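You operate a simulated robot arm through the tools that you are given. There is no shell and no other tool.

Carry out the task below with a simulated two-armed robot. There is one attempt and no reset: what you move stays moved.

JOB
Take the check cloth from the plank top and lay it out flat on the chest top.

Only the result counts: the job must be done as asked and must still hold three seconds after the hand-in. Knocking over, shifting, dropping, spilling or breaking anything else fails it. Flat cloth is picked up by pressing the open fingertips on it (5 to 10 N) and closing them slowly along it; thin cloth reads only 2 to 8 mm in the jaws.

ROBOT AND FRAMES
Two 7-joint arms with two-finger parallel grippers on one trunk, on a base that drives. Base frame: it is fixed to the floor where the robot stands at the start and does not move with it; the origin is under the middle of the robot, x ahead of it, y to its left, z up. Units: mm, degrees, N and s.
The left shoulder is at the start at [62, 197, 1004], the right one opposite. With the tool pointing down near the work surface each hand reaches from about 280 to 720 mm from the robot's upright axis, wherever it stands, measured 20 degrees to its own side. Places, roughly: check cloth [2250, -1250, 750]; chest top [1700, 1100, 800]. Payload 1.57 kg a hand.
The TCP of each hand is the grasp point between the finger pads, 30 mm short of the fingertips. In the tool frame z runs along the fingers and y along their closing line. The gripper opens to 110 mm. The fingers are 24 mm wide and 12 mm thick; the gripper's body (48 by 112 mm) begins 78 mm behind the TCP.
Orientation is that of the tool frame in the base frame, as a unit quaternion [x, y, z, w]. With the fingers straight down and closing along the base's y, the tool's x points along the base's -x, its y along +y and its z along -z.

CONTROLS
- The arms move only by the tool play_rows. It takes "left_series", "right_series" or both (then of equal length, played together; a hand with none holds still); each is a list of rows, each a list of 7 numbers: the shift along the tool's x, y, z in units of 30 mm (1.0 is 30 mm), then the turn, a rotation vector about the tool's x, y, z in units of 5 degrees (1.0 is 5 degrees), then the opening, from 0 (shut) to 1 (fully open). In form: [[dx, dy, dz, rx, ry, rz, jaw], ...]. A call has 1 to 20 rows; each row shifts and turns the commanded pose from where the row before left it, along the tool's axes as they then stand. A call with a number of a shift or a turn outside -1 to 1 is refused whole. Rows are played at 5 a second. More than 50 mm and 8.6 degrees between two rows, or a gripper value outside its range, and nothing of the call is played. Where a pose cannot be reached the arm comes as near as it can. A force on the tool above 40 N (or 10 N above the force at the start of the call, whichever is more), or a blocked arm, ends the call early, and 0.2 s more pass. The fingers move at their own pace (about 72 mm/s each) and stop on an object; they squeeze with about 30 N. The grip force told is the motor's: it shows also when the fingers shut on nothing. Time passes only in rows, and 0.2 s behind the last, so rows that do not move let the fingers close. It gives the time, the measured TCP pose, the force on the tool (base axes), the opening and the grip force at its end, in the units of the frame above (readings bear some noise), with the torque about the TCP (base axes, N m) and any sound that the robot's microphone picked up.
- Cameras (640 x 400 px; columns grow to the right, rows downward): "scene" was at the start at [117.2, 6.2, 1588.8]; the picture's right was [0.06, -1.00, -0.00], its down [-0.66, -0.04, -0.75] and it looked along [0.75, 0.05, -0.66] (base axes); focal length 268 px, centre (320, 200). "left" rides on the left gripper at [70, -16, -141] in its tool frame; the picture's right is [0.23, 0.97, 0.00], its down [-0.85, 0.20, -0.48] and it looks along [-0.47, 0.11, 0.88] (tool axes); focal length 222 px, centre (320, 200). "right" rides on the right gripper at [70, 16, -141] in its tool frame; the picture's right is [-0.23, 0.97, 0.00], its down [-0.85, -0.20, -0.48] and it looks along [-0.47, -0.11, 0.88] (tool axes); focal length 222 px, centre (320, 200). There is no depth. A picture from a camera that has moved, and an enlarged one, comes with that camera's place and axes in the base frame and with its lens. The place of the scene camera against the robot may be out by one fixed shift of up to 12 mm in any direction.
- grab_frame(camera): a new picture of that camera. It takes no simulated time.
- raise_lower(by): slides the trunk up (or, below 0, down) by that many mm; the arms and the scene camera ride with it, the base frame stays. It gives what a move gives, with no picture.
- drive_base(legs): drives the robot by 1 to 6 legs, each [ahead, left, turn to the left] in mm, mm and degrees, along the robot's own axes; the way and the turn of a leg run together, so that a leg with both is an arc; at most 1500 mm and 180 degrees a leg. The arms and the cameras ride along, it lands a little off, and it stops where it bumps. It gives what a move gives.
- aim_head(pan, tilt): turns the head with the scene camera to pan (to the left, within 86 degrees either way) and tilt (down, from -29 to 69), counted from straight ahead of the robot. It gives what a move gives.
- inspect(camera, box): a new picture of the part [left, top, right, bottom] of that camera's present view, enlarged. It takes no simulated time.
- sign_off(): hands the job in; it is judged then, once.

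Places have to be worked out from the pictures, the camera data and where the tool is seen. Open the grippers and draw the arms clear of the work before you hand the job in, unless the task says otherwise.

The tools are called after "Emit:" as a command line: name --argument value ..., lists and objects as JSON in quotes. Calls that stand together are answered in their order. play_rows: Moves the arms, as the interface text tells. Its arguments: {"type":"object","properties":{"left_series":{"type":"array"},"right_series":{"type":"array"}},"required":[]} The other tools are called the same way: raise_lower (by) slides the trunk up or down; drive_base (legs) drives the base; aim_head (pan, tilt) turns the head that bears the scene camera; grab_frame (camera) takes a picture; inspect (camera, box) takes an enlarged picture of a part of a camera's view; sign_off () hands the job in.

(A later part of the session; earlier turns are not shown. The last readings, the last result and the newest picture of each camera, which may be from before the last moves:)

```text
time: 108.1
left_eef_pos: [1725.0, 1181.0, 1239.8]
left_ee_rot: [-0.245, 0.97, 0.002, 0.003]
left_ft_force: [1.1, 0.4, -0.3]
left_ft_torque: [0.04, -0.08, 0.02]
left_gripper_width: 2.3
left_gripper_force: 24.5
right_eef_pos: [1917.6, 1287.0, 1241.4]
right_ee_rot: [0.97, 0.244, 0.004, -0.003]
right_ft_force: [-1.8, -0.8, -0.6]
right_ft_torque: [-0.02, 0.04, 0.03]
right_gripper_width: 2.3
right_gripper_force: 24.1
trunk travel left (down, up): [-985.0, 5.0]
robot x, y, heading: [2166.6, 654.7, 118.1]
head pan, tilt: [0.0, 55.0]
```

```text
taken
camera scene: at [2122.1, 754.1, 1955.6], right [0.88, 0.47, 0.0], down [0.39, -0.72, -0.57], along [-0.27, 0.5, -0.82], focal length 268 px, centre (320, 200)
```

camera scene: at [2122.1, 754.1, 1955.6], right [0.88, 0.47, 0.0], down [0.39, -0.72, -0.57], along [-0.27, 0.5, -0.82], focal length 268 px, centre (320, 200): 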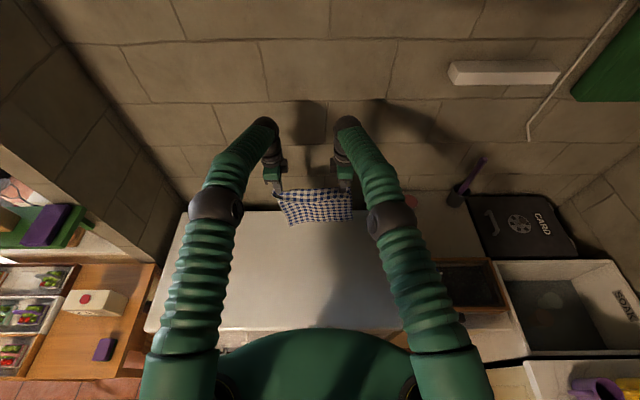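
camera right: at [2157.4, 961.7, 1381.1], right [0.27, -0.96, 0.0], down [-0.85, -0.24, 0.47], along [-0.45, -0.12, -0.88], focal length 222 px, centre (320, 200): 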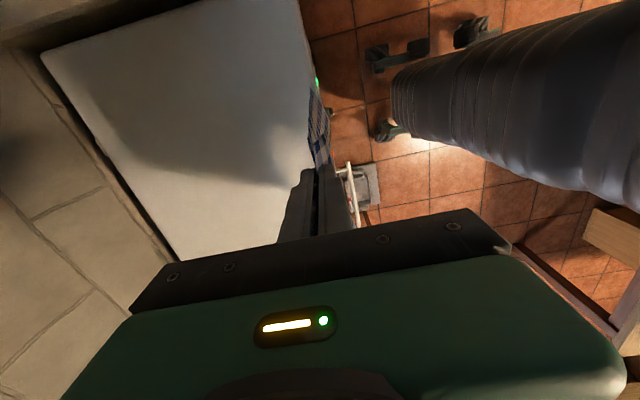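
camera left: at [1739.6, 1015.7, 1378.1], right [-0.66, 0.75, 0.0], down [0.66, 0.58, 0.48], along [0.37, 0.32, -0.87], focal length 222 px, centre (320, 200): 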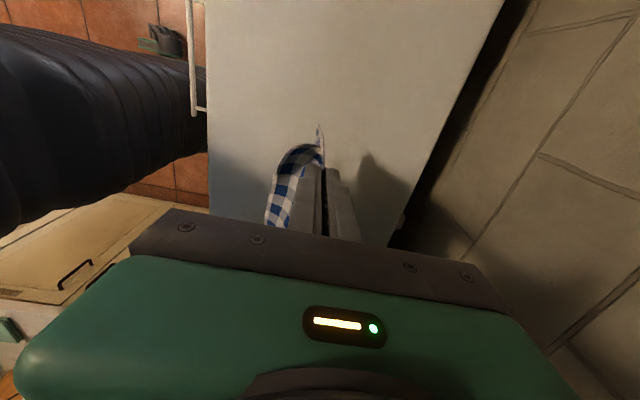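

The hands are 675 mm ahead, 375 mm beyond the chest's front edge. I lower the trunk by 105 mm so that the cloth's lower edge comes near the chest top.

Emit:
raise_lower --by -105

Emit:
grab_frame --camera "scene"

Emit:
inspect --camera "scene" --box '[240, 130, 400, 230]'

Emit:
grab_frame --camera "left"

Emit:
grab_frame --camera "right"

```text
time: 109.4
left_eef_pos: [1726.1, 1179.3, 1136.8]
left_ee_rot: [-0.245, 0.97, 0.002, 0.004]
left_ft_force: [2.2, 1.2, 0.5]
left_ft_torque: [0.03, -0.05, 0.05]
left_gripper_width: 2.4
left_gripper_force: 23.6
right_eef_pos: [1918.6, 1286.4, 1136.1]
right_ee_rot: [0.97, 0.245, 0.003, -0.001]
right_ft_force: [-3.0, -0.5, -1.0]
right_ft_torque: [-0.05, -0.01, 0.03]
right_gripper_width: 2.6
right_gripper_force: 24.4
trunk travel left (down, up): [-880.0, 110.0]
robot x, y, heading: [2163.8, 653.2, 118.2]
head pan, tilt: [0.0, 55.0]
```

```text
taken
camera scene: at [2122.0, 752.3, 1850.8], right [0.88, 0.47, 0.0], down [0.39, -0.72, -0.57], along [-0.27, 0.5, -0.82], focal length 268 px, centre (320, 200)
```

scene: 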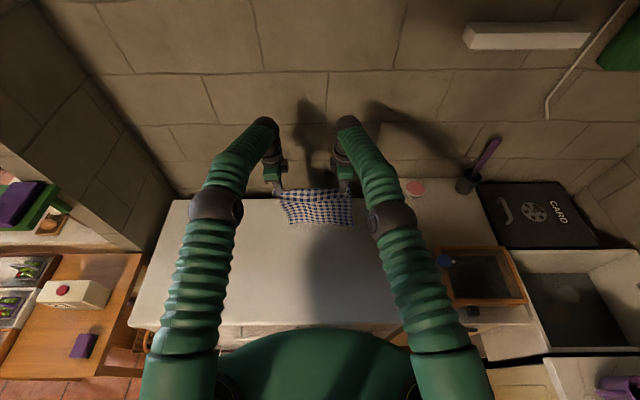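

```text
4.00 times, centred on (320, 180) of scene
camera zoom: at [2122.0, 752.3, 1850.8], right [0.88, 0.47, 0.0], down [0.39, -0.72, -0.57], along [-0.27, 0.5, -0.82], focal length 1073 px, centre (320, 280)
```

zoom: 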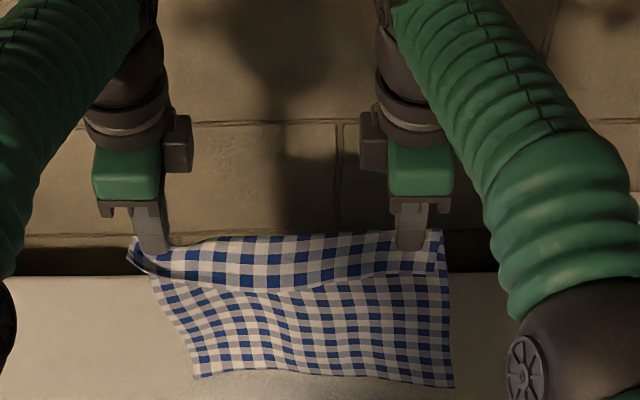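

```text
taken
camera left: at [1670.7, 1129.9, 1277.2], right [-0.66, 0.75, 0.0], down [0.66, 0.58, 0.49], along [0.37, 0.32, -0.87], focal length 222 px, centre (320, 200)
```

left: 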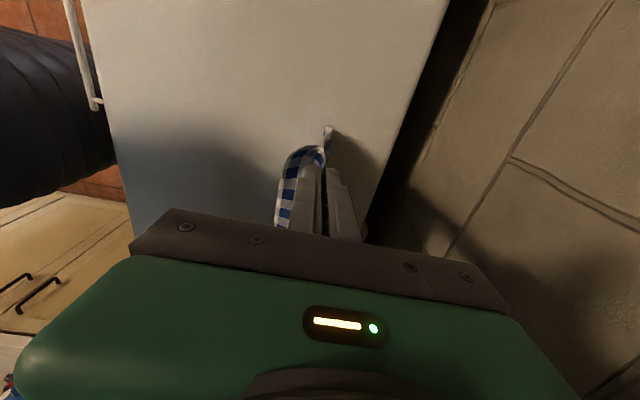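

```text
taken
camera right: at [1985.7, 1304.4, 1278.6], right [0.26, -0.96, 0.0], down [-0.85, -0.23, 0.47], along [-0.46, -0.12, -0.88], focal length 222 px, centre (320, 200)
```

right: 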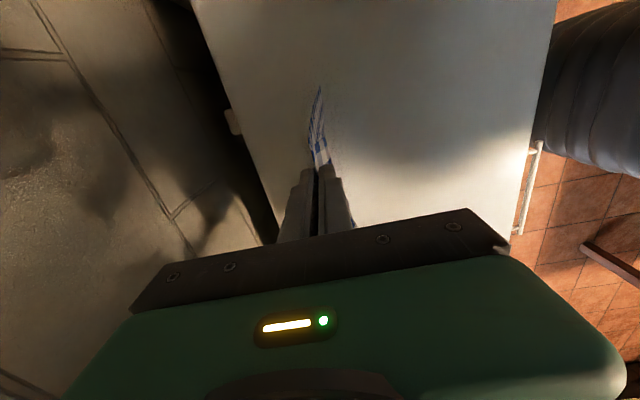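

The sheet hangs with its lower edge about 40 mm above the chest top and the hem flap on my side. I lower both hands 45 mm slowly so that the free edge touches down.

Emit:
play_rows --left_series '[[0, 0, 0.15, 0, 0, 0, 0], [0, 0, 0.15, 0, 0, 0, 0], [0, 0, 0.15, 0, 0, 0, 0], [0, 0, 0.15, 0, 0, 0, 0], [0, 0, 0.15, 0, 0, 0, 0], [0, 0, 0.15, 0, 0, 0, 0], [0, 0, 0.15, 0, 0, 0, 0], [0, 0, 0.15, 0, 0, 0, 0], [0, 0, 0.15, 0, 0, 0, 0], [0, 0, 0.15, 0, 0, 0, 0], [0, 0, 0, 0, 0, 0, 0]]' --right_series '[[0, 0, 0.15, 0, 0, 0, 0], [0, 0, 0.15, 0, 0, 0, 0], [0, 0, 0.15, 0, 0, 0, 0], [0, 0, 0.15, 0, 0, 0, 0], [0, 0, 0.15, 0, 0, 0, 0], [0, 0, 0.15, 0, 0, 0, 0], [0, 0, 0.15, 0, 0, 0, 0], [0, 0, 0.15, 0, 0, 0, 0], [0, 0, 0.15, 0, 0, 0, 0], [0, 0, 0.15, 0, 0, 0, 0], [0, 0, 0, 0, 0, 0, 0]]'

Emit:
inspect --camera "scene" --box '[240, 130, 400, 230]'

Emit:
grab_frame --camera "left"

Emit:
grab_frame --camera "right"

```text
time: 111.8
left_eef_pos: [1726.9, 1180.1, 1090.6]
left_ee_rot: [-0.245, 0.97, 0.002, 0.004]
left_ft_force: [2.8, 0.5, 0.0]
left_ft_torque: [0.02, -0.04, 0.0]
left_gripper_width: 2.5
left_gripper_force: 23.5
right_eef_pos: [1919.4, 1285.3, 1091.9]
right_ee_rot: [0.97, 0.244, 0.004, -0.003]
right_ft_force: [-2.0, -0.9, 0.1]
right_ft_torque: [-0.01, 0.04, 0.03]
right_gripper_width: 2.3
right_gripper_force: 23.6
trunk travel left (down, up): [-880.0, 110.0]
robot x, y, heading: [2166.8, 653.1, 118.4]
head pan, tilt: [0.0, 55.0]
```

```text
4.00 times, centred on (320, 180) of scene
camera zoom: at [2122.3, 751.9, 1850.8], right [0.88, 0.47, 0.0], down [0.39, -0.72, -0.57], along [-0.27, 0.5, -0.82], focal length 1073 px, centre (320, 280)
```

zoom: 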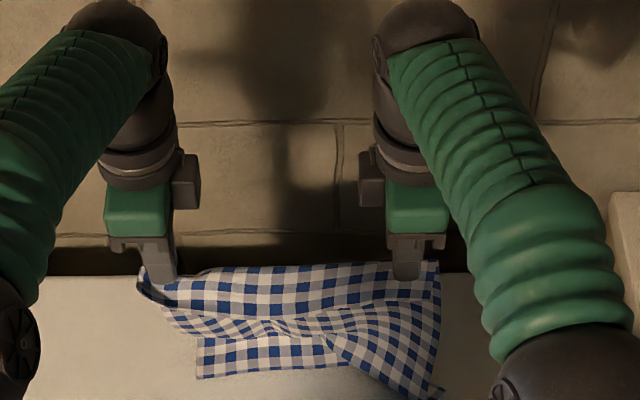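

```text
taken
camera left: at [1672.2, 1130.2, 1231.9], right [-0.66, 0.75, 0.0], down [0.66, 0.58, 0.49], along [0.37, 0.32, -0.87], focal length 222 px, centre (320, 200)
```

left: 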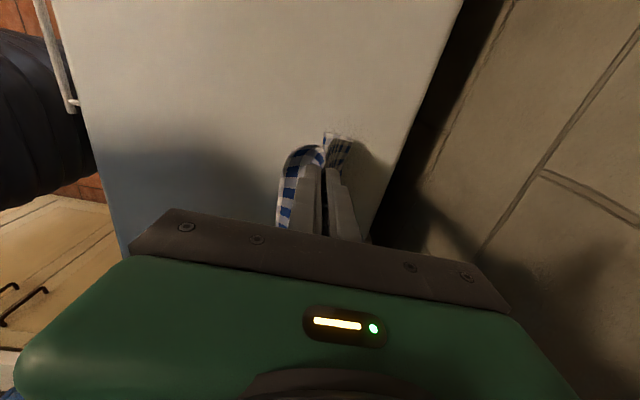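

```text
taken
camera right: at [1986.1, 1304.0, 1233.3], right [0.26, -0.96, -0.01], down [-0.85, -0.23, 0.47], along [-0.46, -0.12, -0.88], focal length 222 px, centre (320, 200)
```

right: 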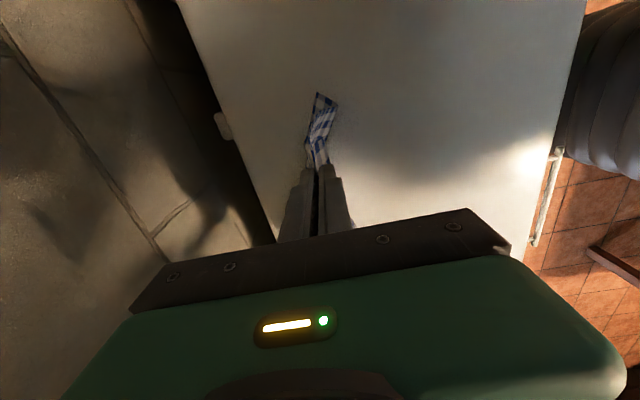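

The free edge touched sooner than expected and buckled slightly, with the right corner curling toward me. I lift 30 mm to straighten it and look.

Emit:
play_rows --left_series '[[0, 0, -0.25, 0, 0, 0, 0], [0, 0, -0.25, 0, 0, 0, 0], [0, 0, -0.25, 0, 0, 0, 0], [0, 0, -0.25, 0, 0, 0, 0], [0, 0, 0, 0, 0, 0, 0], [0, 0, 0, 0, 0, 0, 0], [0, 0, 0, 0, 0, 0, 0]]' --right_series '[[0, 0, -0.25, 0, 0, 0, 0], [0, 0, -0.25, 0, 0, 0, 0], [0, 0, -0.25, 0, 0, 0, 0], [0, 0, -0.25, 0, 0, 0, 0], [0, 0, 0, 0, 0, 0, 0], [0, 0, 0, 0, 0, 0, 0], [0, 0, 0, 0, 0, 0, 0]]'

Emit:
inspect --camera "scene" --box '[240, 130, 400, 230]'

```text
time: 113.4
left_eef_pos: [1725.8, 1178.5, 1121.6]
left_ee_rot: [-0.244, 0.97, 0.003, 0.004]
left_ft_force: [1.4, 0.5, 0.3]
left_ft_torque: [0.05, -0.04, 0.0]
left_gripper_width: 2.2
left_gripper_force: 23.4
right_eef_pos: [1919.0, 1284.9, 1122.7]
right_ee_rot: [0.97, 0.245, 0.004, -0.002]
right_ft_force: [-1.7, -1.2, -0.3]
right_ft_torque: [-0.04, 0.0, 0.03]
right_gripper_width: 2.6
right_gripper_force: 24.4
trunk travel left (down, up): [-880.0, 110.0]
robot x, y, heading: [2164.4, 653.3, 118.0]
head pan, tilt: [0.0, 55.0]
```

```text
4.00 times, centred on (320, 180) of scene
camera zoom: at [2122.4, 751.8, 1850.8], right [0.88, 0.47, 0.0], down [0.39, -0.72, -0.57], along [-0.27, 0.5, -0.82], focal length 1073 px, centre (320, 280)
```

zoom: 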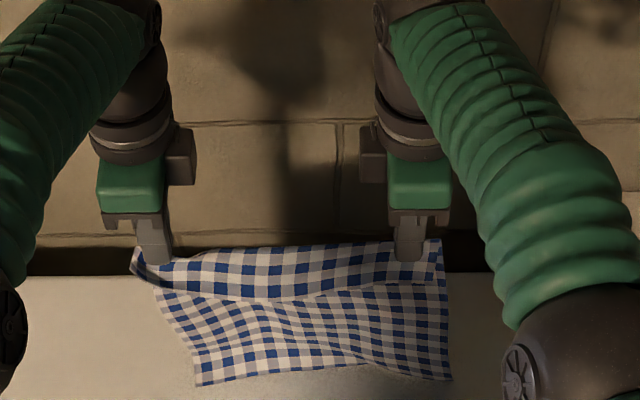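

At TCP height 1122 the free edge just touches (so about 280 mm of cloth hangs below the tips). Now I lay it: hands go back toward me 120 mm while sinking gradually, so that the free edge stays far.

Emit:
play_rows --left_series '[[0, -0.2, 0.12, 0, 0, 0, 0], [0, -0.333, 0.123, 0, 0, 0, 0], [0, -0.333, 0.123, 0, 0, 0, 0], [0, -0.333, 0.142, 0, 0, 0, 0], [0, -0.333, 0.142, 0, 0, 0, 0], [0, -0.333, 0.155, 0, 0, 0, 0], [0, -0.333, 0.155, 0, 0, 0, 0], [0, -0.333, 0.173, 0, 0, 0, 0], [0, -0.333, 0.173, 0, 0, 0, 0], [0, -0.333, 0.192, 0, 0, 0, 0], [0, -0.333, 0.192, 0, 0, 0, 0], [0, -0.333, 0.212, 0, 0, 0, 0], [0, 0, 0, 0, 0, 0, 0]]' --right_series '[[0, 0.2, 0.12, 0, 0, 0, 0], [0, 0.333, 0.123, 0, 0, 0, 0], [0, 0.333, 0.123, 0, 0, 0, 0], [0, 0.333, 0.142, 0, 0, 0, 0], [0, 0.333, 0.142, 0, 0, 0, 0], [0, 0.333, 0.155, 0, 0, 0, 0], [0, 0.333, 0.155, 0, 0, 0, 0], [0, 0.333, 0.173, 0, 0, 0, 0], [0, 0.333, 0.173, 0, 0, 0, 0], [0, 0.333, 0.192, 0, 0, 0, 0], [0, 0.333, 0.192, 0, 0, 0, 0], [0, 0.333, 0.212, 0, 0, 0, 0], [0, 0, 0, 0, 0, 0, 0]]'

Emit:
grab_frame --camera "scene"

Emit:
inspect --camera "scene" --box '[230, 150, 410, 262]'

Emit:
grab_frame --camera "left"

Emit:
grab_frame --camera "right"

```text
time: 116.2
left_eef_pos: [1781.5, 1076.5, 1064.2]
left_ee_rot: [-0.245, 0.969, 0.002, 0.003]
left_ft_force: [1.9, 1.9, -0.7]
left_ft_torque: [0.06, -0.1, 0.06]
left_gripper_width: 2.2
left_gripper_force: 24.1
right_eef_pos: [1976.7, 1182.9, 1063.5]
right_ee_rot: [0.969, 0.246, 0.004, -0.003]
right_ft_force: [-2.8, -0.9, -0.1]
right_ft_torque: [-0.04, 0.06, 0.01]
right_gripper_width: 2.4
right_gripper_force: 23.6
trunk travel left (down, up): [-880.0, 110.0]
robot x, y, heading: [2166.5, 654.1, 118.1]
head pan, tilt: [0.0, 55.0]
```

```text
taken
camera scene: at [2122.3, 750.9, 1850.8], right [0.88, 0.47, 0.0], down [0.39, -0.72, -0.57], along [-0.27, 0.5, -0.82], focal length 268 px, centre (320, 200)
```

scene: 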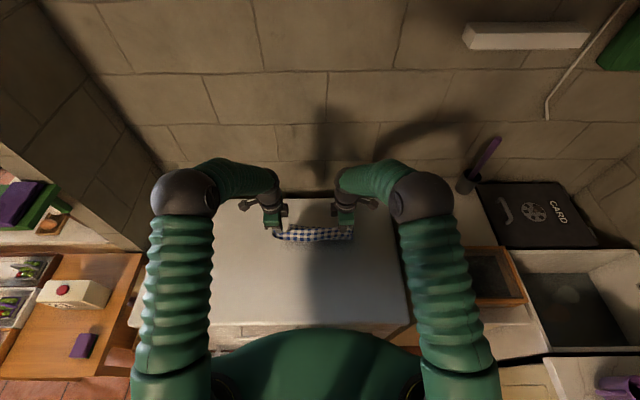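

```text
3.56 times, centred on (320, 206) of scene
camera zoom: at [2122.3, 750.9, 1850.8], right [0.88, 0.47, 0.0], down [0.39, -0.72, -0.57], along [-0.27, 0.5, -0.82], focal length 954 px, centre (320, 179)
```

zoom: 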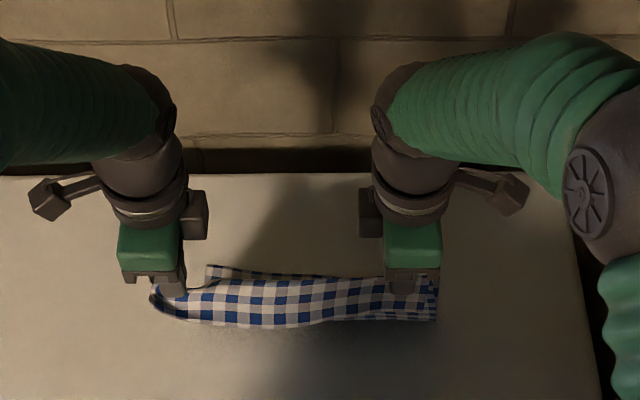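

```text
taken
camera left: at [1727.3, 1026.6, 1204.8], right [-0.66, 0.75, 0.0], down [0.66, 0.58, 0.49], along [0.36, 0.32, -0.87], focal length 222 px, centre (320, 200)
```

left: 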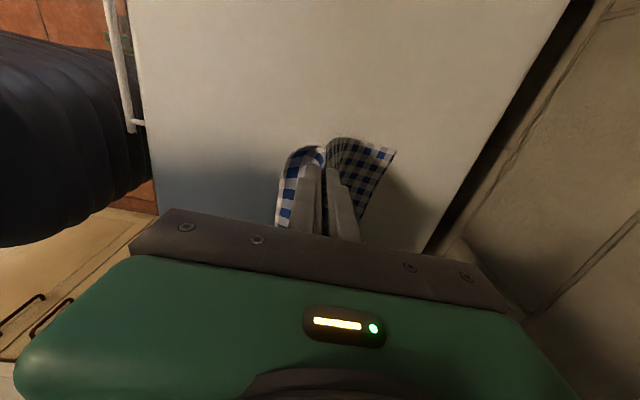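

```text
taken
camera right: at [2042.8, 1200.9, 1205.5], right [0.26, -0.96, 0.0], down [-0.85, -0.23, 0.47], along [-0.46, -0.12, -0.88], focal length 222 px, centre (320, 200)
```

right: 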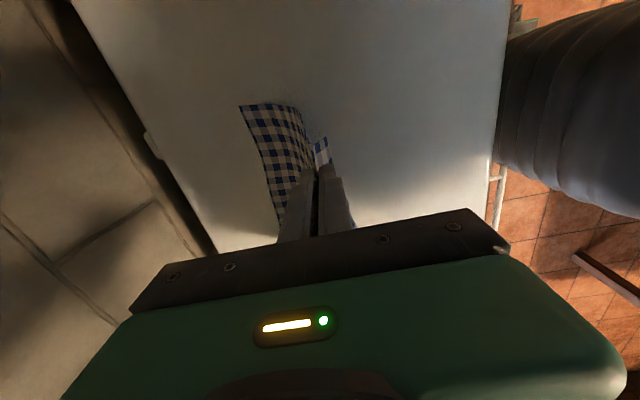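

The sheet now slopes away from me with its far edge resting at about 680 mm ahead, spread evenly. I continue back and down along the same curve.

Emit:
play_rows --left_series '[[0, -0.333, 0.232, 0, 0, 0, 0], [0, -0.333, 0.232, 0, 0, 0, 0], [0, -0.333, 0.258, 0, 0, 0, 0], [0, -0.333, 0.258, 0, 0, 0, 0], [0, -0.333, 0.288, 0, 0, 0, 0], [0, -0.333, 0.288, 0, 0, 0, 0], [0, -0.333, 0.325, 0, 0, 0, 0], [0, -0.333, 0.325, 0, 0, 0, 0], [0, -0.333, 0.373, 0, 0, 0, 0], [0, -0.333, 0.373, 0, 0, 0, 0], [0, 0, 0, 0, 0, 0, 0]]' --right_series '[[0, 0.333, 0.232, 0, 0, 0, 0], [0, 0.333, 0.232, 0, 0, 0, 0], [0, 0.333, 0.258, 0, 0, 0, 0], [0, 0.333, 0.258, 0, 0, 0, 0], [0, 0.333, 0.288, 0, 0, 0, 0], [0, 0.333, 0.288, 0, 0, 0, 0], [0, 0.333, 0.325, 0, 0, 0, 0], [0, 0.333, 0.325, 0, 0, 0, 0], [0, 0.333, 0.373, 0, 0, 0, 0], [0, 0.333, 0.373, 0, 0, 0, 0], [0, 0, 0, 0, 0, 0, 0]]'

Emit:
grab_frame --camera "scene"

Emit:
inspect --camera "scene" --box '[220, 180, 420, 305]'

Emit:
grab_frame --camera "left"

Emit:
grab_frame --camera "right"

```text
time: 118.6
left_eef_pos: [1829.8, 989.2, 974.8]
left_ee_rot: [-0.244, 0.97, 0.003, 0.004]
left_ft_force: [2.6, 0.8, 0.9]
left_ft_torque: [0.08, -0.08, 0.03]
left_gripper_width: 2.4
left_gripper_force: 24.0
right_eef_pos: [2022.9, 1096.9, 975.7]
right_ee_rot: [0.97, 0.244, 0.005, -0.001]
right_ft_force: [-2.8, -1.6, 0.0]
right_ft_torque: [-0.02, 0.04, 0.02]
right_gripper_width: 2.3
right_gripper_force: 24.2
trunk travel left (down, up): [-880.0, 110.0]
robot x, y, heading: [2170.6, 652.6, 118.3]
head pan, tilt: [0.0, 55.0]
```

```text
taken
camera scene: at [2122.5, 750.2, 1850.8], right [0.88, 0.47, 0.0], down [0.39, -0.72, -0.57], along [-0.27, 0.5, -0.82], focal length 268 px, centre (320, 200)
```

scene: 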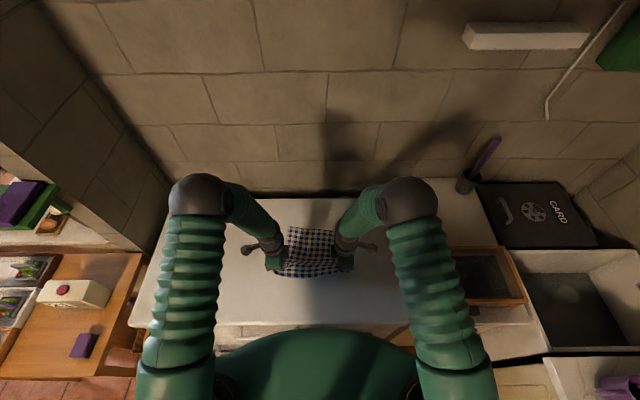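

```text
3.20 times, centred on (320, 242) of scene
camera zoom: at [2122.5, 750.2, 1850.8], right [0.88, 0.47, 0.0], down [0.39, -0.72, -0.57], along [-0.27, 0.5, -0.82], focal length 858 px, centre (320, 64)
```

zoom: 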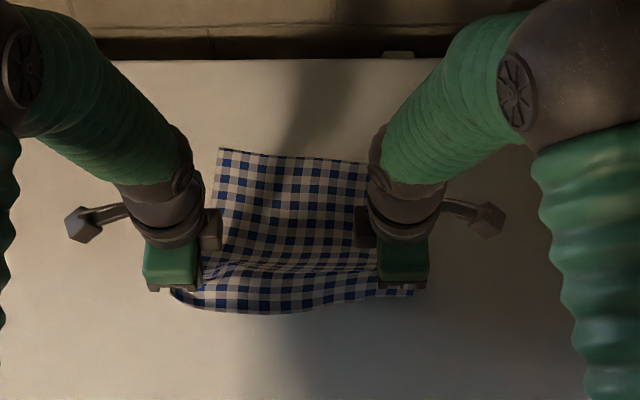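

```text
taken
camera left: at [1774.6, 940.5, 1114.7], right [-0.66, 0.75, 0.0], down [0.66, 0.58, 0.49], along [0.37, 0.32, -0.87], focal length 222 px, centre (320, 200)
```

left: 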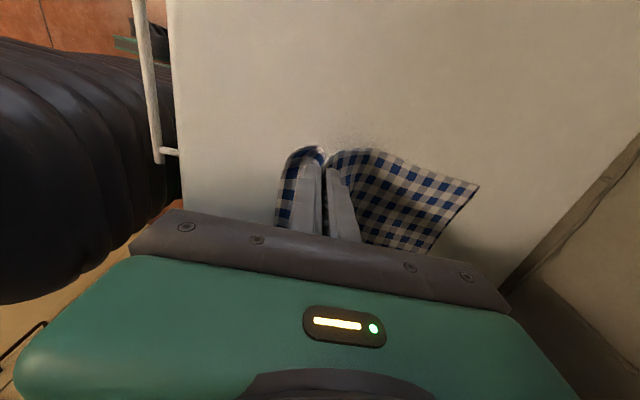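

```text
taken
camera right: at [2090.0, 1114.7, 1117.1], right [0.26, -0.96, 0.0], down [-0.85, -0.23, 0.47], along [-0.46, -0.12, -0.88], focal length 222 px, centre (320, 200)
```

right: 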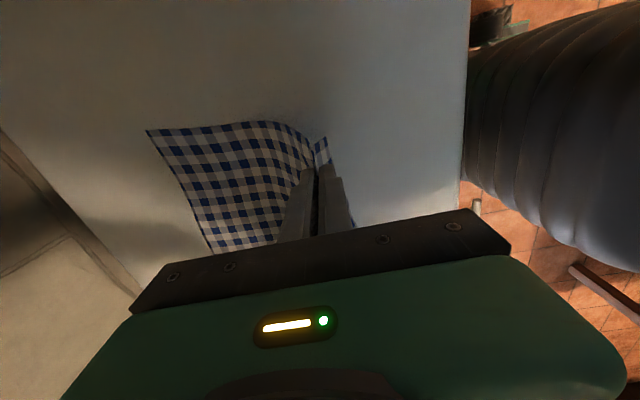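

The cloth is laying out nicely; hands are about 130 mm above the top. I lower a further 70 mm with only a little backing.

Emit:
play_rows --left_series '[[0, -0.1, 0.3, 0, 0, 0, 0], [0, -0.1, 0.3, 0, 0, 0, 0], [0, -0.1, 0.3, 0, 0, 0, 0], [0, -0.1, 0.3, 0, 0, 0, 0], [0, -0.1, 0.3, 0, 0, 0, 0], [0, -0.05, 0.3, 0, 0, 0, 0], [0, 0, 0.3, 0, 0, 0, 0], [0, 0, 0.2, 0, 0, 0, 0], [0, 0, 0, 0, 0, 0, 0]]' --right_series '[[0, 0.1, 0.3, 0, 0, 0, 0], [0, 0.1, 0.3, 0, 0, 0, 0], [0, 0.1, 0.3, 0, 0, 0, 0], [0, 0.1, 0.3, 0, 0, 0, 0], [0, 0.1, 0.3, 0, 0, 0, 0], [0, 0.05, 0.3, 0, 0, 0, 0], [0, 0, 0.3, 0, 0, 0, 0], [0, 0, 0.2, 0, 0, 0, 0], [0, 0, 0, 0, 0, 0, 0]]'

Emit:
inspect --camera "scene" --box '[220, 200, 420, 325]'

Emit:
grab_frame --camera "left"

Emit:
grab_frame --camera "right"

```text
time: 120.6
left_eef_pos: [1836.8, 974.9, 905.8]
left_ee_rot: [-0.244, 0.97, 0.002, 0.004]
left_ft_force: [2.8, 2.0, 0.8]
left_ft_torque: [0.05, -0.08, 0.0]
left_gripper_width: 2.3
left_gripper_force: 23.9
right_eef_pos: [2033.0, 1081.8, 908.0]
right_ee_rot: [0.97, 0.244, 0.005, -0.003]
right_ft_force: [-2.2, -1.5, -0.5]
right_ft_torque: [-0.04, 0.04, 0.02]
right_gripper_width: 2.5
right_gripper_force: 23.3
trunk travel left (down, up): [-880.0, 110.0]
robot x, y, heading: [2167.8, 652.1, 118.4]
head pan, tilt: [0.0, 55.0]
```

```text
3.20 times, centred on (320, 262) of scene
camera zoom: at [2122.6, 750.0, 1850.9], right [0.88, 0.47, 0.0], down [0.39, -0.72, -0.57], along [-0.27, 0.5, -0.82], focal length 858 px, centre (320, 0)
```

zoom: 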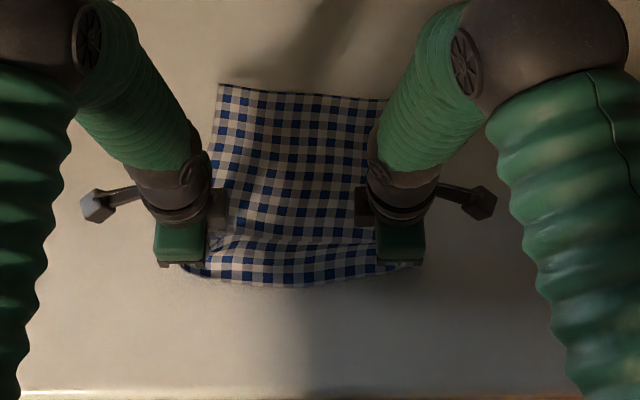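

```text
taken
camera left: at [1783.4, 926.0, 1046.2], right [-0.66, 0.75, 0.0], down [0.66, 0.58, 0.49], along [0.36, 0.32, -0.87], focal length 222 px, centre (320, 200)
```

left: 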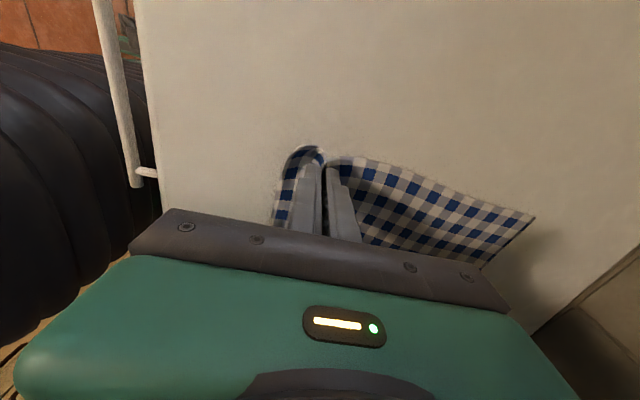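

```text
taken
camera right: at [2099.8, 1099.3, 1048.8], right [0.26, -0.96, -0.01], down [-0.85, -0.23, 0.47], along [-0.46, -0.12, -0.88], focal length 222 px, centre (320, 200)
```

right: 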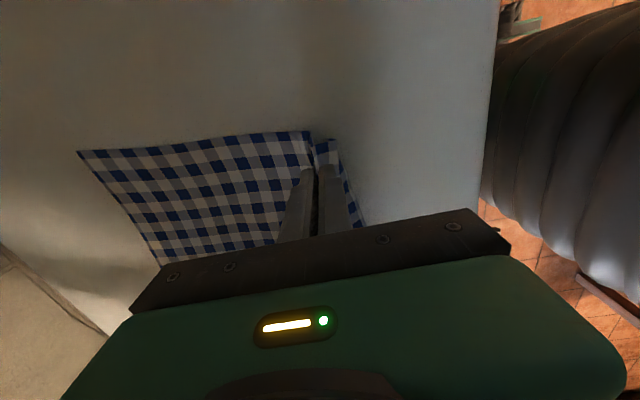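

The hem flap is flared toward me as wanted, with the tips about 60 mm above the top. I lower straight down 45 mm more with a hint of forward motion so the flap lands on my side.

Emit:
play_rows --left_series '[[0, 0.03, 0.2, 0, 0, 0, 0], [0, 0.03, 0.2, 0, 0, 0, 0], [0, 0.03, 0.2, 0, 0, 0, 0], [0, 0.03, 0.2, 0, 0, 0, 0], [0, 0.03, 0.2, 0, 0, 0, 0], [0, 0.03, 0.2, 0, 0, 0, 0], [0, 0.03, 0.2, 0, 0, 0, 0], [0, 0, 0, 0, 0, 0, 0]]' --right_series '[[0, -0.03, 0.2, 0, 0, 0, 0], [0, -0.03, 0.2, 0, 0, 0, 0], [0, -0.03, 0.2, 0, 0, 0, 0], [0, -0.03, 0.2, 0, 0, 0, 0], [0, -0.03, 0.2, 0, 0, 0, 0], [0, -0.03, 0.2, 0, 0, 0, 0], [0, -0.03, 0.2, 0, 0, 0, 0], [0, 0, 0, 0, 0, 0, 0]]'

Emit:
inspect --camera "scene" --box '[220, 200, 420, 325]'

Emit:
grab_frame --camera "left"

Emit:
grab_frame --camera "right"

```text
time: 121.9
left_eef_pos: [1834.9, 978.6, 882.5]
left_ee_rot: [-0.243, 0.97, 0.012, 0.004]
left_ft_force: [8.5, -2.7, 40.2]
left_ft_torque: [0.0, -0.08, -0.02]
left_gripper_width: 2.2
left_gripper_force: 23.9
right_eef_pos: [2028.6, 1083.8, 883.6]
right_ee_rot: [0.969, 0.246, 0.004, -0.009]
right_ft_force: [2.9, -2.1, 25.4]
right_ft_torque: [-0.14, -0.23, 0.0]
right_gripper_width: 2.6
right_gripper_force: 24.0
trunk travel left (down, up): [-880.0, 110.0]
robot x, y, heading: [2170.0, 654.1, 118.1]
head pan, tilt: [0.0, 55.0]
stopped in row 6 (left hand): the force on the tool passed its limit at 46 N (the readings are from after the stop); the commanded pose is now the measured one
```

```text
3.20 times, centred on (320, 262) of scene
camera zoom: at [2126.9, 737.5, 1852.3], right [0.88, 0.47, 0.0], down [0.39, -0.72, -0.58], along [-0.28, 0.51, -0.82], focal length 858 px, centre (320, 0)
```

zoom: 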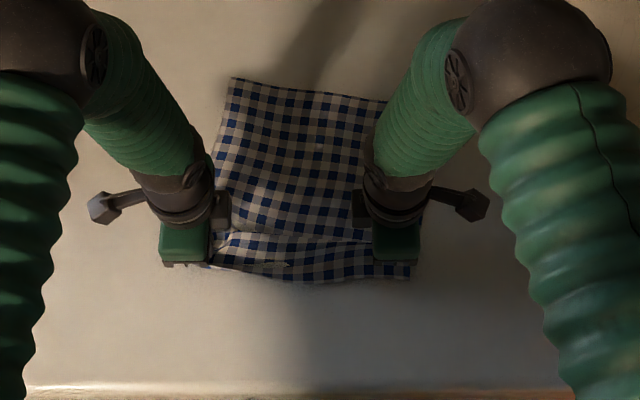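

```text
taken
camera left: at [1781.1, 926.6, 1022.1], right [-0.66, 0.75, 0.02], down [0.66, 0.57, 0.49], along [0.36, 0.34, -0.87], focal length 222 px, centre (320, 200)
```

left: 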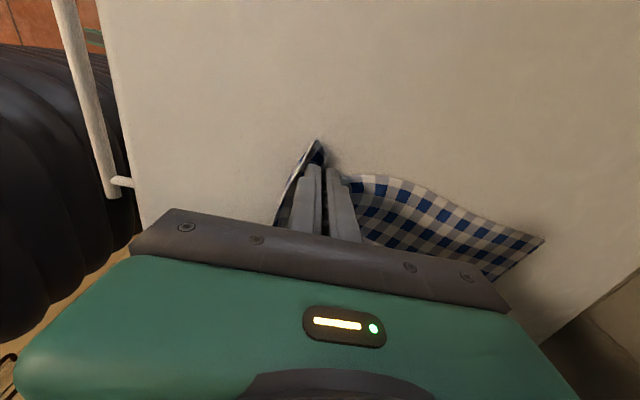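

```text
taken
camera right: at [2096.0, 1099.5, 1024.0], right [0.26, -0.96, -0.02], down [-0.85, -0.24, 0.47], along [-0.46, -0.11, -0.88], focal length 222 px, centre (320, 200)
```

right: 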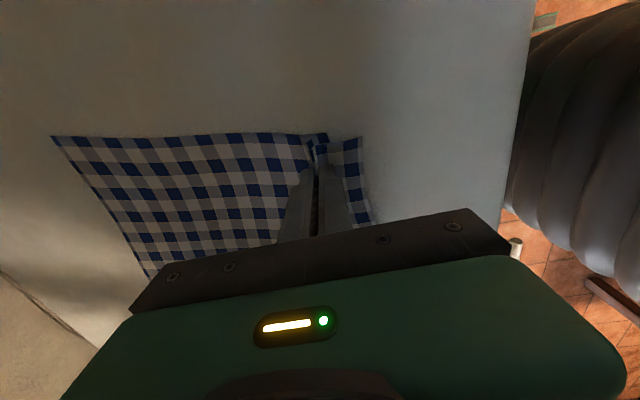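

Contact came at TCP height 882, so the chest top is at about z 852; the tips press too hard (40 N and 25 N). I ease both hands up a few millimetres and look.

Emit:
play_rows --left_series '[[0, 0, -0.15, 0, 0, 0, 0], [0, 0, 0, 0, 0, 0, 0], [0, 0, 0, 0, 0, 0, 0]]' --right_series '[[0, 0, -0.12, 0, 0, 0, 0], [0, 0, 0, 0, 0, 0, 0], [0, 0, 0, 0, 0, 0, 0]]'

Emit:
inspect --camera "scene" --box '[260, 240, 380, 315]'

Emit:
inspect --camera "left" --box '[220, 120, 380, 240]'

Emit:
inspect --camera "right" --box '[240, 110, 400, 230]'

```text
time: 122.7
left_eef_pos: [1833.4, 978.0, 882.3]
left_ee_rot: [-0.244, 0.97, 0.006, 0.004]
left_ft_force: [2.7, 1.0, 4.6]
left_ft_torque: [0.07, -0.05, 0.01]
left_gripper_width: 2.2
left_gripper_force: 23.9
right_eef_pos: [2028.0, 1085.6, 882.2]
right_ee_rot: [0.969, 0.245, 0.004, -0.008]
right_ft_force: [0.3, -3.9, 18.5]
right_ft_torque: [-0.19, -0.09, 0.02]
right_gripper_width: 2.6
right_gripper_force: 24.3
trunk travel left (down, up): [-880.0, 110.0]
robot x, y, heading: [2166.7, 652.5, 118.3]
head pan, tilt: [0.0, 55.0]
```

```text
5.33 times, centred on (320, 278) of scene
camera zoom: at [2123.9, 744.7, 1851.0], right [0.88, 0.47, 0.0], down [0.39, -0.72, -0.57], along [-0.27, 0.51, -0.82], focal length 1431 px, centre (320, -213)
```

zoom: 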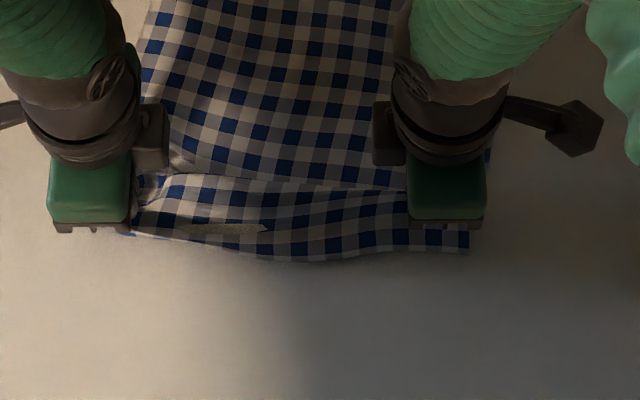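

```text
3.33 times, centred on (300, 180) of left
camera zoom: at [1778.7, 928.4, 1023.1], right [-0.66, 0.75, 0.01], down [0.66, 0.57, 0.49], along [0.36, 0.33, -0.87], focal length 740 px, centre (387, 267)
```

zoom: 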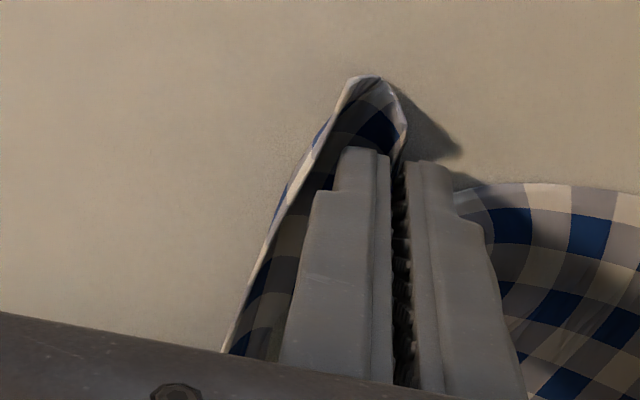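

```text
3.33 times, centred on (320, 170) of right
camera zoom: at [2094.4, 1102.6, 1024.1], right [0.26, -0.96, -0.01], down [-0.85, -0.24, 0.47], along [-0.46, -0.11, -0.88], focal length 740 px, centre (320, 300)
```

zoom: 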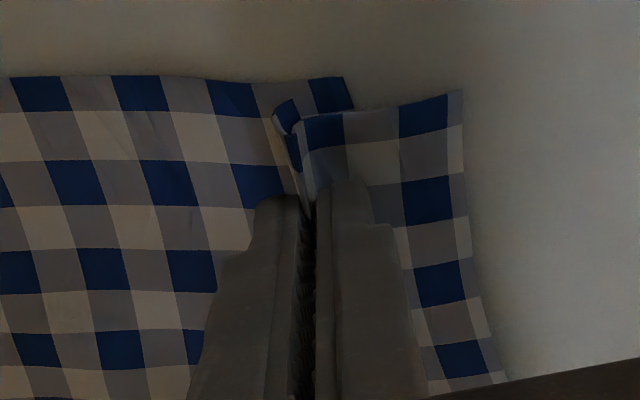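

The right flap lies properly toward me; the left one stands just behind the near finger. I bring the right force down, then open both jaws slowly while lightly pressing so that the folds are spread out again.

Emit:
play_rows --left_series '[[0, 0, 0, 0, 0, 0, 0], [0, 0, 0, 0, 0, 0, 0]]' --right_series '[[0, 0, -0.035, 0, 0, 0, 0], [0, 0, 0, 0, 0, 0, 0]]'

```text
time: 123.3
left_eef_pos: [1832.2, 979.9, 881.0]
left_ee_rot: [-0.245, 0.97, 0.007, 0.004]
left_ft_force: [3.5, 0.0, 8.1]
left_ft_torque: [0.04, -0.07, 0.0]
left_gripper_width: 2.1
left_gripper_force: 23.9
right_eef_pos: [2026.8, 1086.9, 883.1]
right_ee_rot: [0.969, 0.245, 0.005, -0.005]
right_ft_force: [-2.4, -2.2, 4.8]
right_ft_torque: [-0.03, 0.02, -0.01]
right_gripper_width: 2.6
right_gripper_force: 24.3
trunk travel left (down, up): [-880.0, 110.0]
robot x, y, heading: [2161.6, 655.1, 118.2]
head pan, tilt: [0.0, 55.0]
```

Forces are 8 N and 5 N; I open both jaws slowly now.

Emit:
play_rows --left_series '[[0, 0, -0.01, 0, 0, 0, 0.02], [0, 0, 0, 0, 0, 0, 0.04], [0, 0, 0, 0, 0, 0, 0.06], [0, 0, 0, 0, 0, 0, 0.08], [0, 0, 0, 0, 0, 0, 0.1], [0, 0, 0, 0, 0, 0, 0.12], [0, 0, 0, 0, 0, 0, 0.14], [0, 0, 0, 0, 0, 0, 0.16], [0, 0, 0, 0, 0, 0, 0.18], [0, 0, 0, 0, 0, 0, 0.2]]' --right_series '[[0, 0, 0, 0, 0, 0, 0.02], [0, 0, 0, 0, 0, 0, 0.04], [0, 0, 0, 0, 0, 0, 0.06], [0, 0, 0, 0, 0, 0, 0.08], [0, 0, 0, 0, 0, 0, 0.1], [0, 0, 0, 0, 0, 0, 0.12], [0, 0, 0, 0, 0, 0, 0.14], [0, 0, 0, 0, 0, 0, 0.16], [0, 0, 0, 0, 0, 0, 0.18], [0, 0, 0, 0, 0, 0, 0.2]]'

Emit:
inspect --camera "scene" --box '[260, 240, 380, 315]'

Emit:
inspect --camera "left" --box '[220, 120, 380, 240]'

Emit:
inspect --camera "right" --box '[240, 110, 400, 230]'

```text
time: 125.5
left_eef_pos: [1832.4, 981.9, 882.3]
left_ee_rot: [-0.244, 0.97, 0.007, 0.005]
left_ft_force: [0.5, -0.6, 4.3]
left_ft_torque: [0.02, -0.02, -0.01]
left_gripper_width: 20.6
left_gripper_force: 0.1
right_eef_pos: [2026.8, 1087.1, 883.9]
right_ee_rot: [0.97, 0.244, 0.004, -0.005]
right_ft_force: [-0.8, 0.3, 2.0]
right_ft_torque: [0.0, -0.01, 0.01]
right_gripper_width: 21.5
right_gripper_force: 0.1
trunk travel left (down, up): [-880.0, 110.0]
robot x, y, heading: [2165.9, 658.1, 118.2]
head pan, tilt: [0.0, 55.0]
```

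```text
5.33 times, centred on (320, 278) of scene
camera zoom: at [2124.0, 750.0, 1851.1], right [0.88, 0.47, 0.0], down [0.39, -0.72, -0.57], along [-0.27, 0.5, -0.82], focal length 1431 px, centre (320, -213)
```

zoom: 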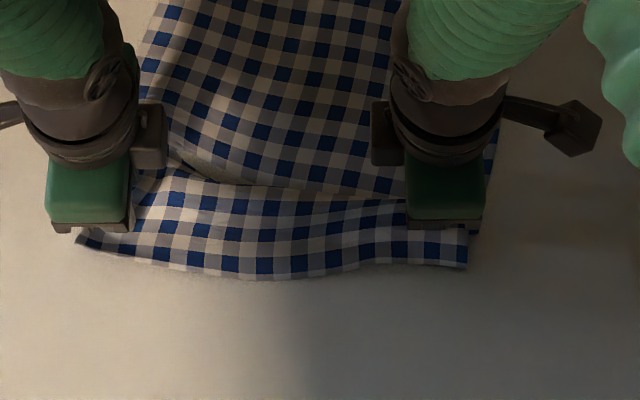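

```text
3.33 times, centred on (300, 180) of left
camera zoom: at [1777.9, 930.9, 1022.8], right [-0.66, 0.75, 0.01], down [0.66, 0.57, 0.49], along [0.36, 0.33, -0.87], focal length 740 px, centre (387, 267)
```

zoom: 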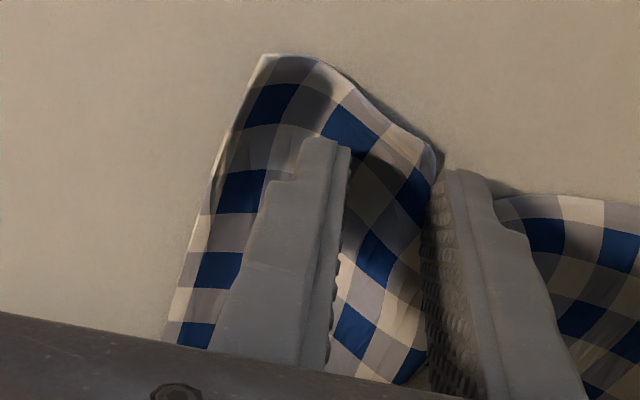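

```text
3.33 times, centred on (320, 170) of right
camera zoom: at [2093.9, 1104.7, 1024.9], right [0.26, -0.96, -0.01], down [-0.85, -0.24, 0.47], along [-0.46, -0.11, -0.88], focal length 740 px, centre (320, 300)
```

zoom: 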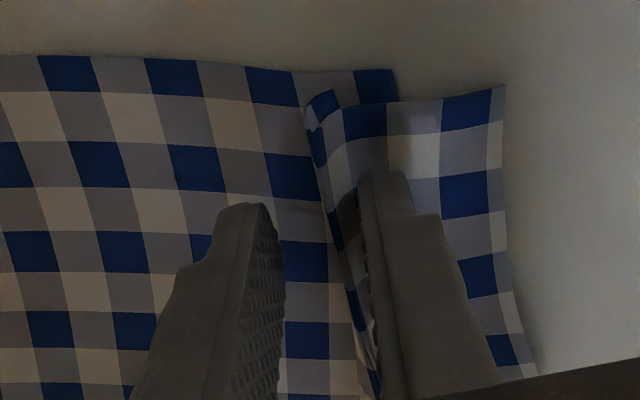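

The left flap has opened toward me and the right one too, with a ridge still between. I keep opening slowly with a little more pressure on the right.

Emit:
play_rows --left_series '[[0, 0, 0, 0, 0, 0, 0.22], [0, 0, 0, 0, 0, 0, 0.24], [0, 0, 0, 0, 0, 0, 0.26], [0, 0, 0, 0, 0, 0, 0.28], [0, 0, 0, 0, 0, 0, 0.3], [0, 0, 0, 0, 0, 0, 0.32], [0, 0, 0, 0, 0, 0, 0.34], [0, 0, 0, 0, 0, 0, 0.36], [0, 0, 0, 0, 0, 0, 0.38], [0, 0, 0, 0, 0, 0, 0.4]]' --right_series '[[0, 0, 0.012, 0, 0, 0, 0.23], [0, 0, 0, 0, 0, 0, 0.26], [0, 0, 0, 0, 0, 0, 0.29], [0, 0, 0, 0, 0, 0, 0.32], [0, 0, 0, 0, 0, 0, 0.35], [0, 0, 0, 0, 0, 0, 0.38], [0, 0, 0, 0, 0, 0, 0.41], [0, 0, 0, 0, 0, 0, 0.44], [0, 0, 0, 0, 0, 0, 0.47], [0, 0, 0, 0, 0, 0, 0.5]]'

Emit:
inspect --camera "scene" --box '[260, 240, 380, 315]'

Emit:
inspect --camera "left" --box '[220, 120, 380, 240]'

Emit:
inspect --camera "right" --box '[240, 110, 400, 230]'

```text
time: 127.7
left_eef_pos: [1832.1, 982.5, 881.2]
left_ee_rot: [-0.245, 0.97, 0.007, 0.004]
left_ft_force: [0.5, -0.2, 3.4]
left_ft_torque: [-0.03, 0.01, 0.0]
left_gripper_width: 41.9
left_gripper_force: 0.1
right_eef_pos: [2027.3, 1087.4, 883.1]
right_ee_rot: [0.97, 0.245, 0.004, -0.006]
right_ft_force: [-0.6, 1.3, 5.3]
right_ft_torque: [-0.08, -0.08, -0.01]
right_gripper_width: 53.8
right_gripper_force: 0.0
trunk travel left (down, up): [-880.0, 110.0]
robot x, y, heading: [2166.2, 654.7, 118.1]
head pan, tilt: [0.0, 55.0]
```

```text
5.33 times, centred on (320, 278) of scene
camera zoom: at [2123.8, 750.0, 1851.1], right [0.88, 0.47, 0.0], down [0.39, -0.72, -0.57], along [-0.27, 0.5, -0.82], focal length 1431 px, centre (320, -213)
```

zoom: 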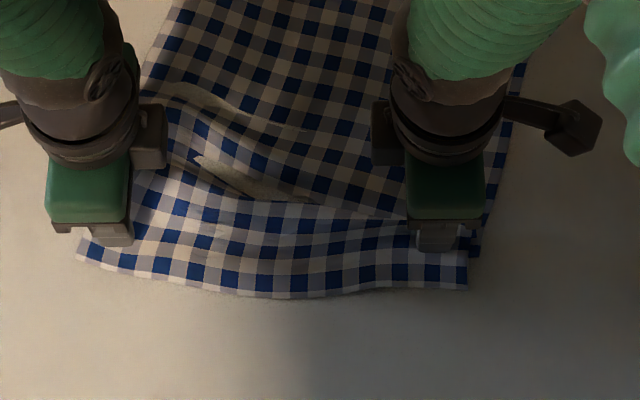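

```text
3.33 times, centred on (300, 180) of left
camera zoom: at [1777.8, 931.0, 1022.8], right [-0.66, 0.75, 0.01], down [0.66, 0.57, 0.49], along [0.36, 0.33, -0.87], focal length 740 px, centre (387, 267)
```

zoom: 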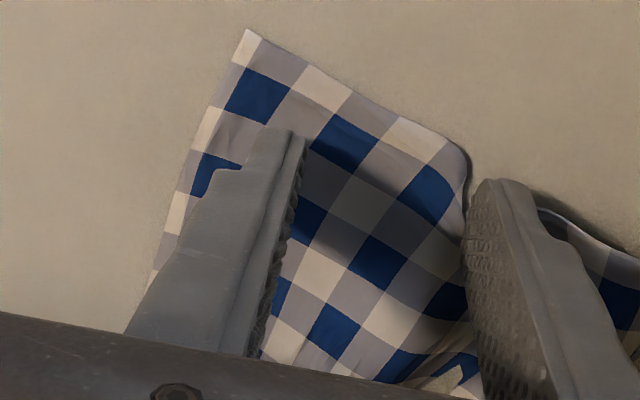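

```text
3.33 times, centred on (320, 170) of right
camera zoom: at [2093.8, 1104.9, 1024.7], right [0.26, -0.96, -0.01], down [-0.85, -0.24, 0.47], along [-0.46, -0.11, -0.88], focal length 740 px, centre (320, 300)
```

zoom: 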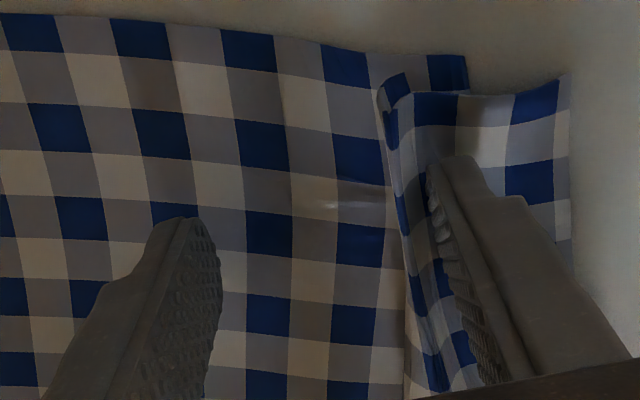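

The left corner has opened flat; on the right a pleat remains. I lift both hands straight up to view the whole cloth.

Emit:
play_rows --left_series '[[0, 0, -0.2, 0, 0, 0, 0.4], [0, 0, -0.4, 0, 0, 0, 0.4], [0, 0, -0.8, 0, 0, 0, 0.4], [0, 0, -1, 0, 0, 0, 0.4], [0, 0, -1, 0, 0, 0, 0.4], [0, 0, -1, 0, 0, 0, 0.4], [0, 0, -1, 0, 0, 0, 0.4]]' --right_series '[[0, 0, -0.2, 0, 0, 0, 0.5], [0, 0, -0.4, 0, 0, 0, 0.5], [0, 0, -0.8, 0, 0, 0, 0.5], [0, 0, -1, 0, 0, 0, 0.5], [0, 0, -1, 0, 0, 0, 0.5], [0, 0, -1, 0, 0, 0, 0.5], [0, 0, -1, 0, 0, 0, 0.5]]'

Emit:
inspect --camera "scene" --box '[220, 190, 420, 315]'

Emit:
grab_frame --camera "left"

Emit:
grab_frame --camera "right"

```text
time: 129.3
left_eef_pos: [1832.6, 977.9, 1045.7]
left_ee_rot: [-0.245, 0.97, 0.006, 0.003]
left_ft_force: [0.6, 0.0, -0.1]
left_ft_torque: [0.0, -0.01, 0.03]
left_gripper_width: 44.2
left_gripper_force: 0.0
right_eef_pos: [2026.4, 1085.9, 1046.2]
right_ee_rot: [0.97, 0.244, 0.004, -0.005]
right_ft_force: [0.9, -0.4, 0.0]
right_ft_torque: [0.02, 0.03, -0.01]
right_gripper_width: 55.0
right_gripper_force: 0.1
trunk travel left (down, up): [-880.0, 110.0]
robot x, y, heading: [2164.1, 650.6, 118.0]
head pan, tilt: [0.0, 55.0]
```

```text
3.20 times, centred on (320, 252) of scene
camera zoom: at [2125.1, 748.4, 1851.1], right [0.88, 0.47, 0.0], down [0.39, -0.72, -0.57], along [-0.27, 0.5, -0.82], focal length 858 px, centre (320, 32)
```

zoom: 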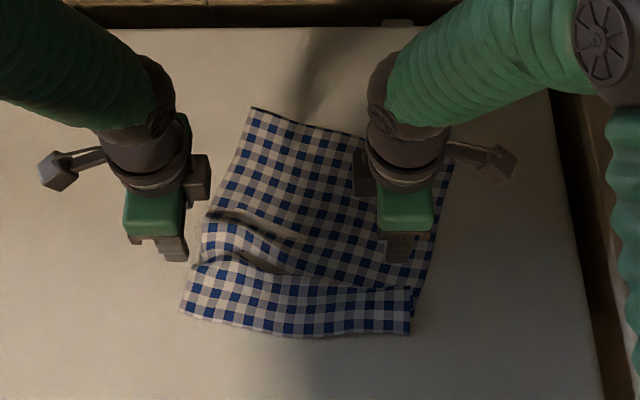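

```text
taken
camera left: at [1778.5, 927.5, 1186.3], right [-0.66, 0.75, 0.01], down [0.66, 0.57, 0.49], along [0.36, 0.33, -0.87], focal length 222 px, centre (320, 200)
```

left: 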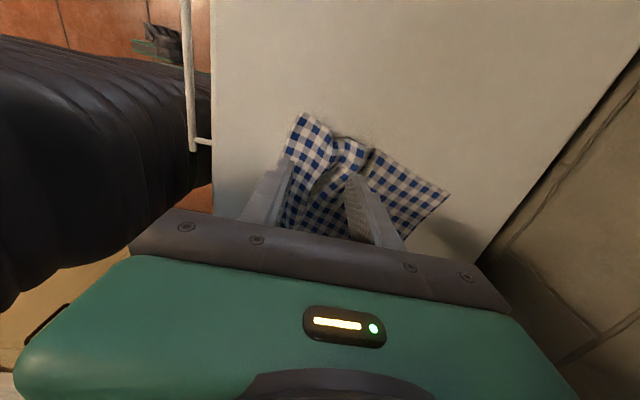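

```text
taken
camera right: at [2092.8, 1102.6, 1188.1], right [0.26, -0.96, -0.01], down [-0.85, -0.24, 0.47], along [-0.46, -0.11, -0.88], focal length 222 px, centre (320, 200)
```

right: 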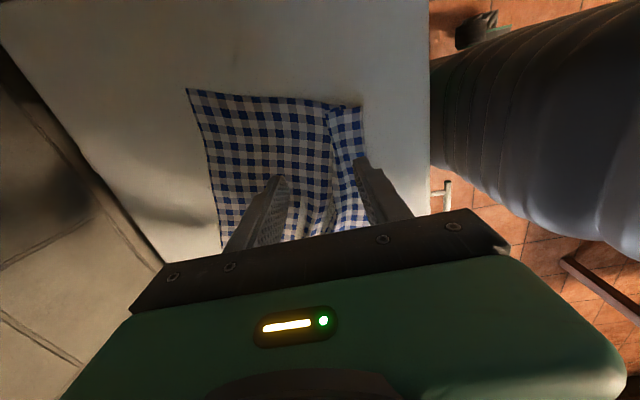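

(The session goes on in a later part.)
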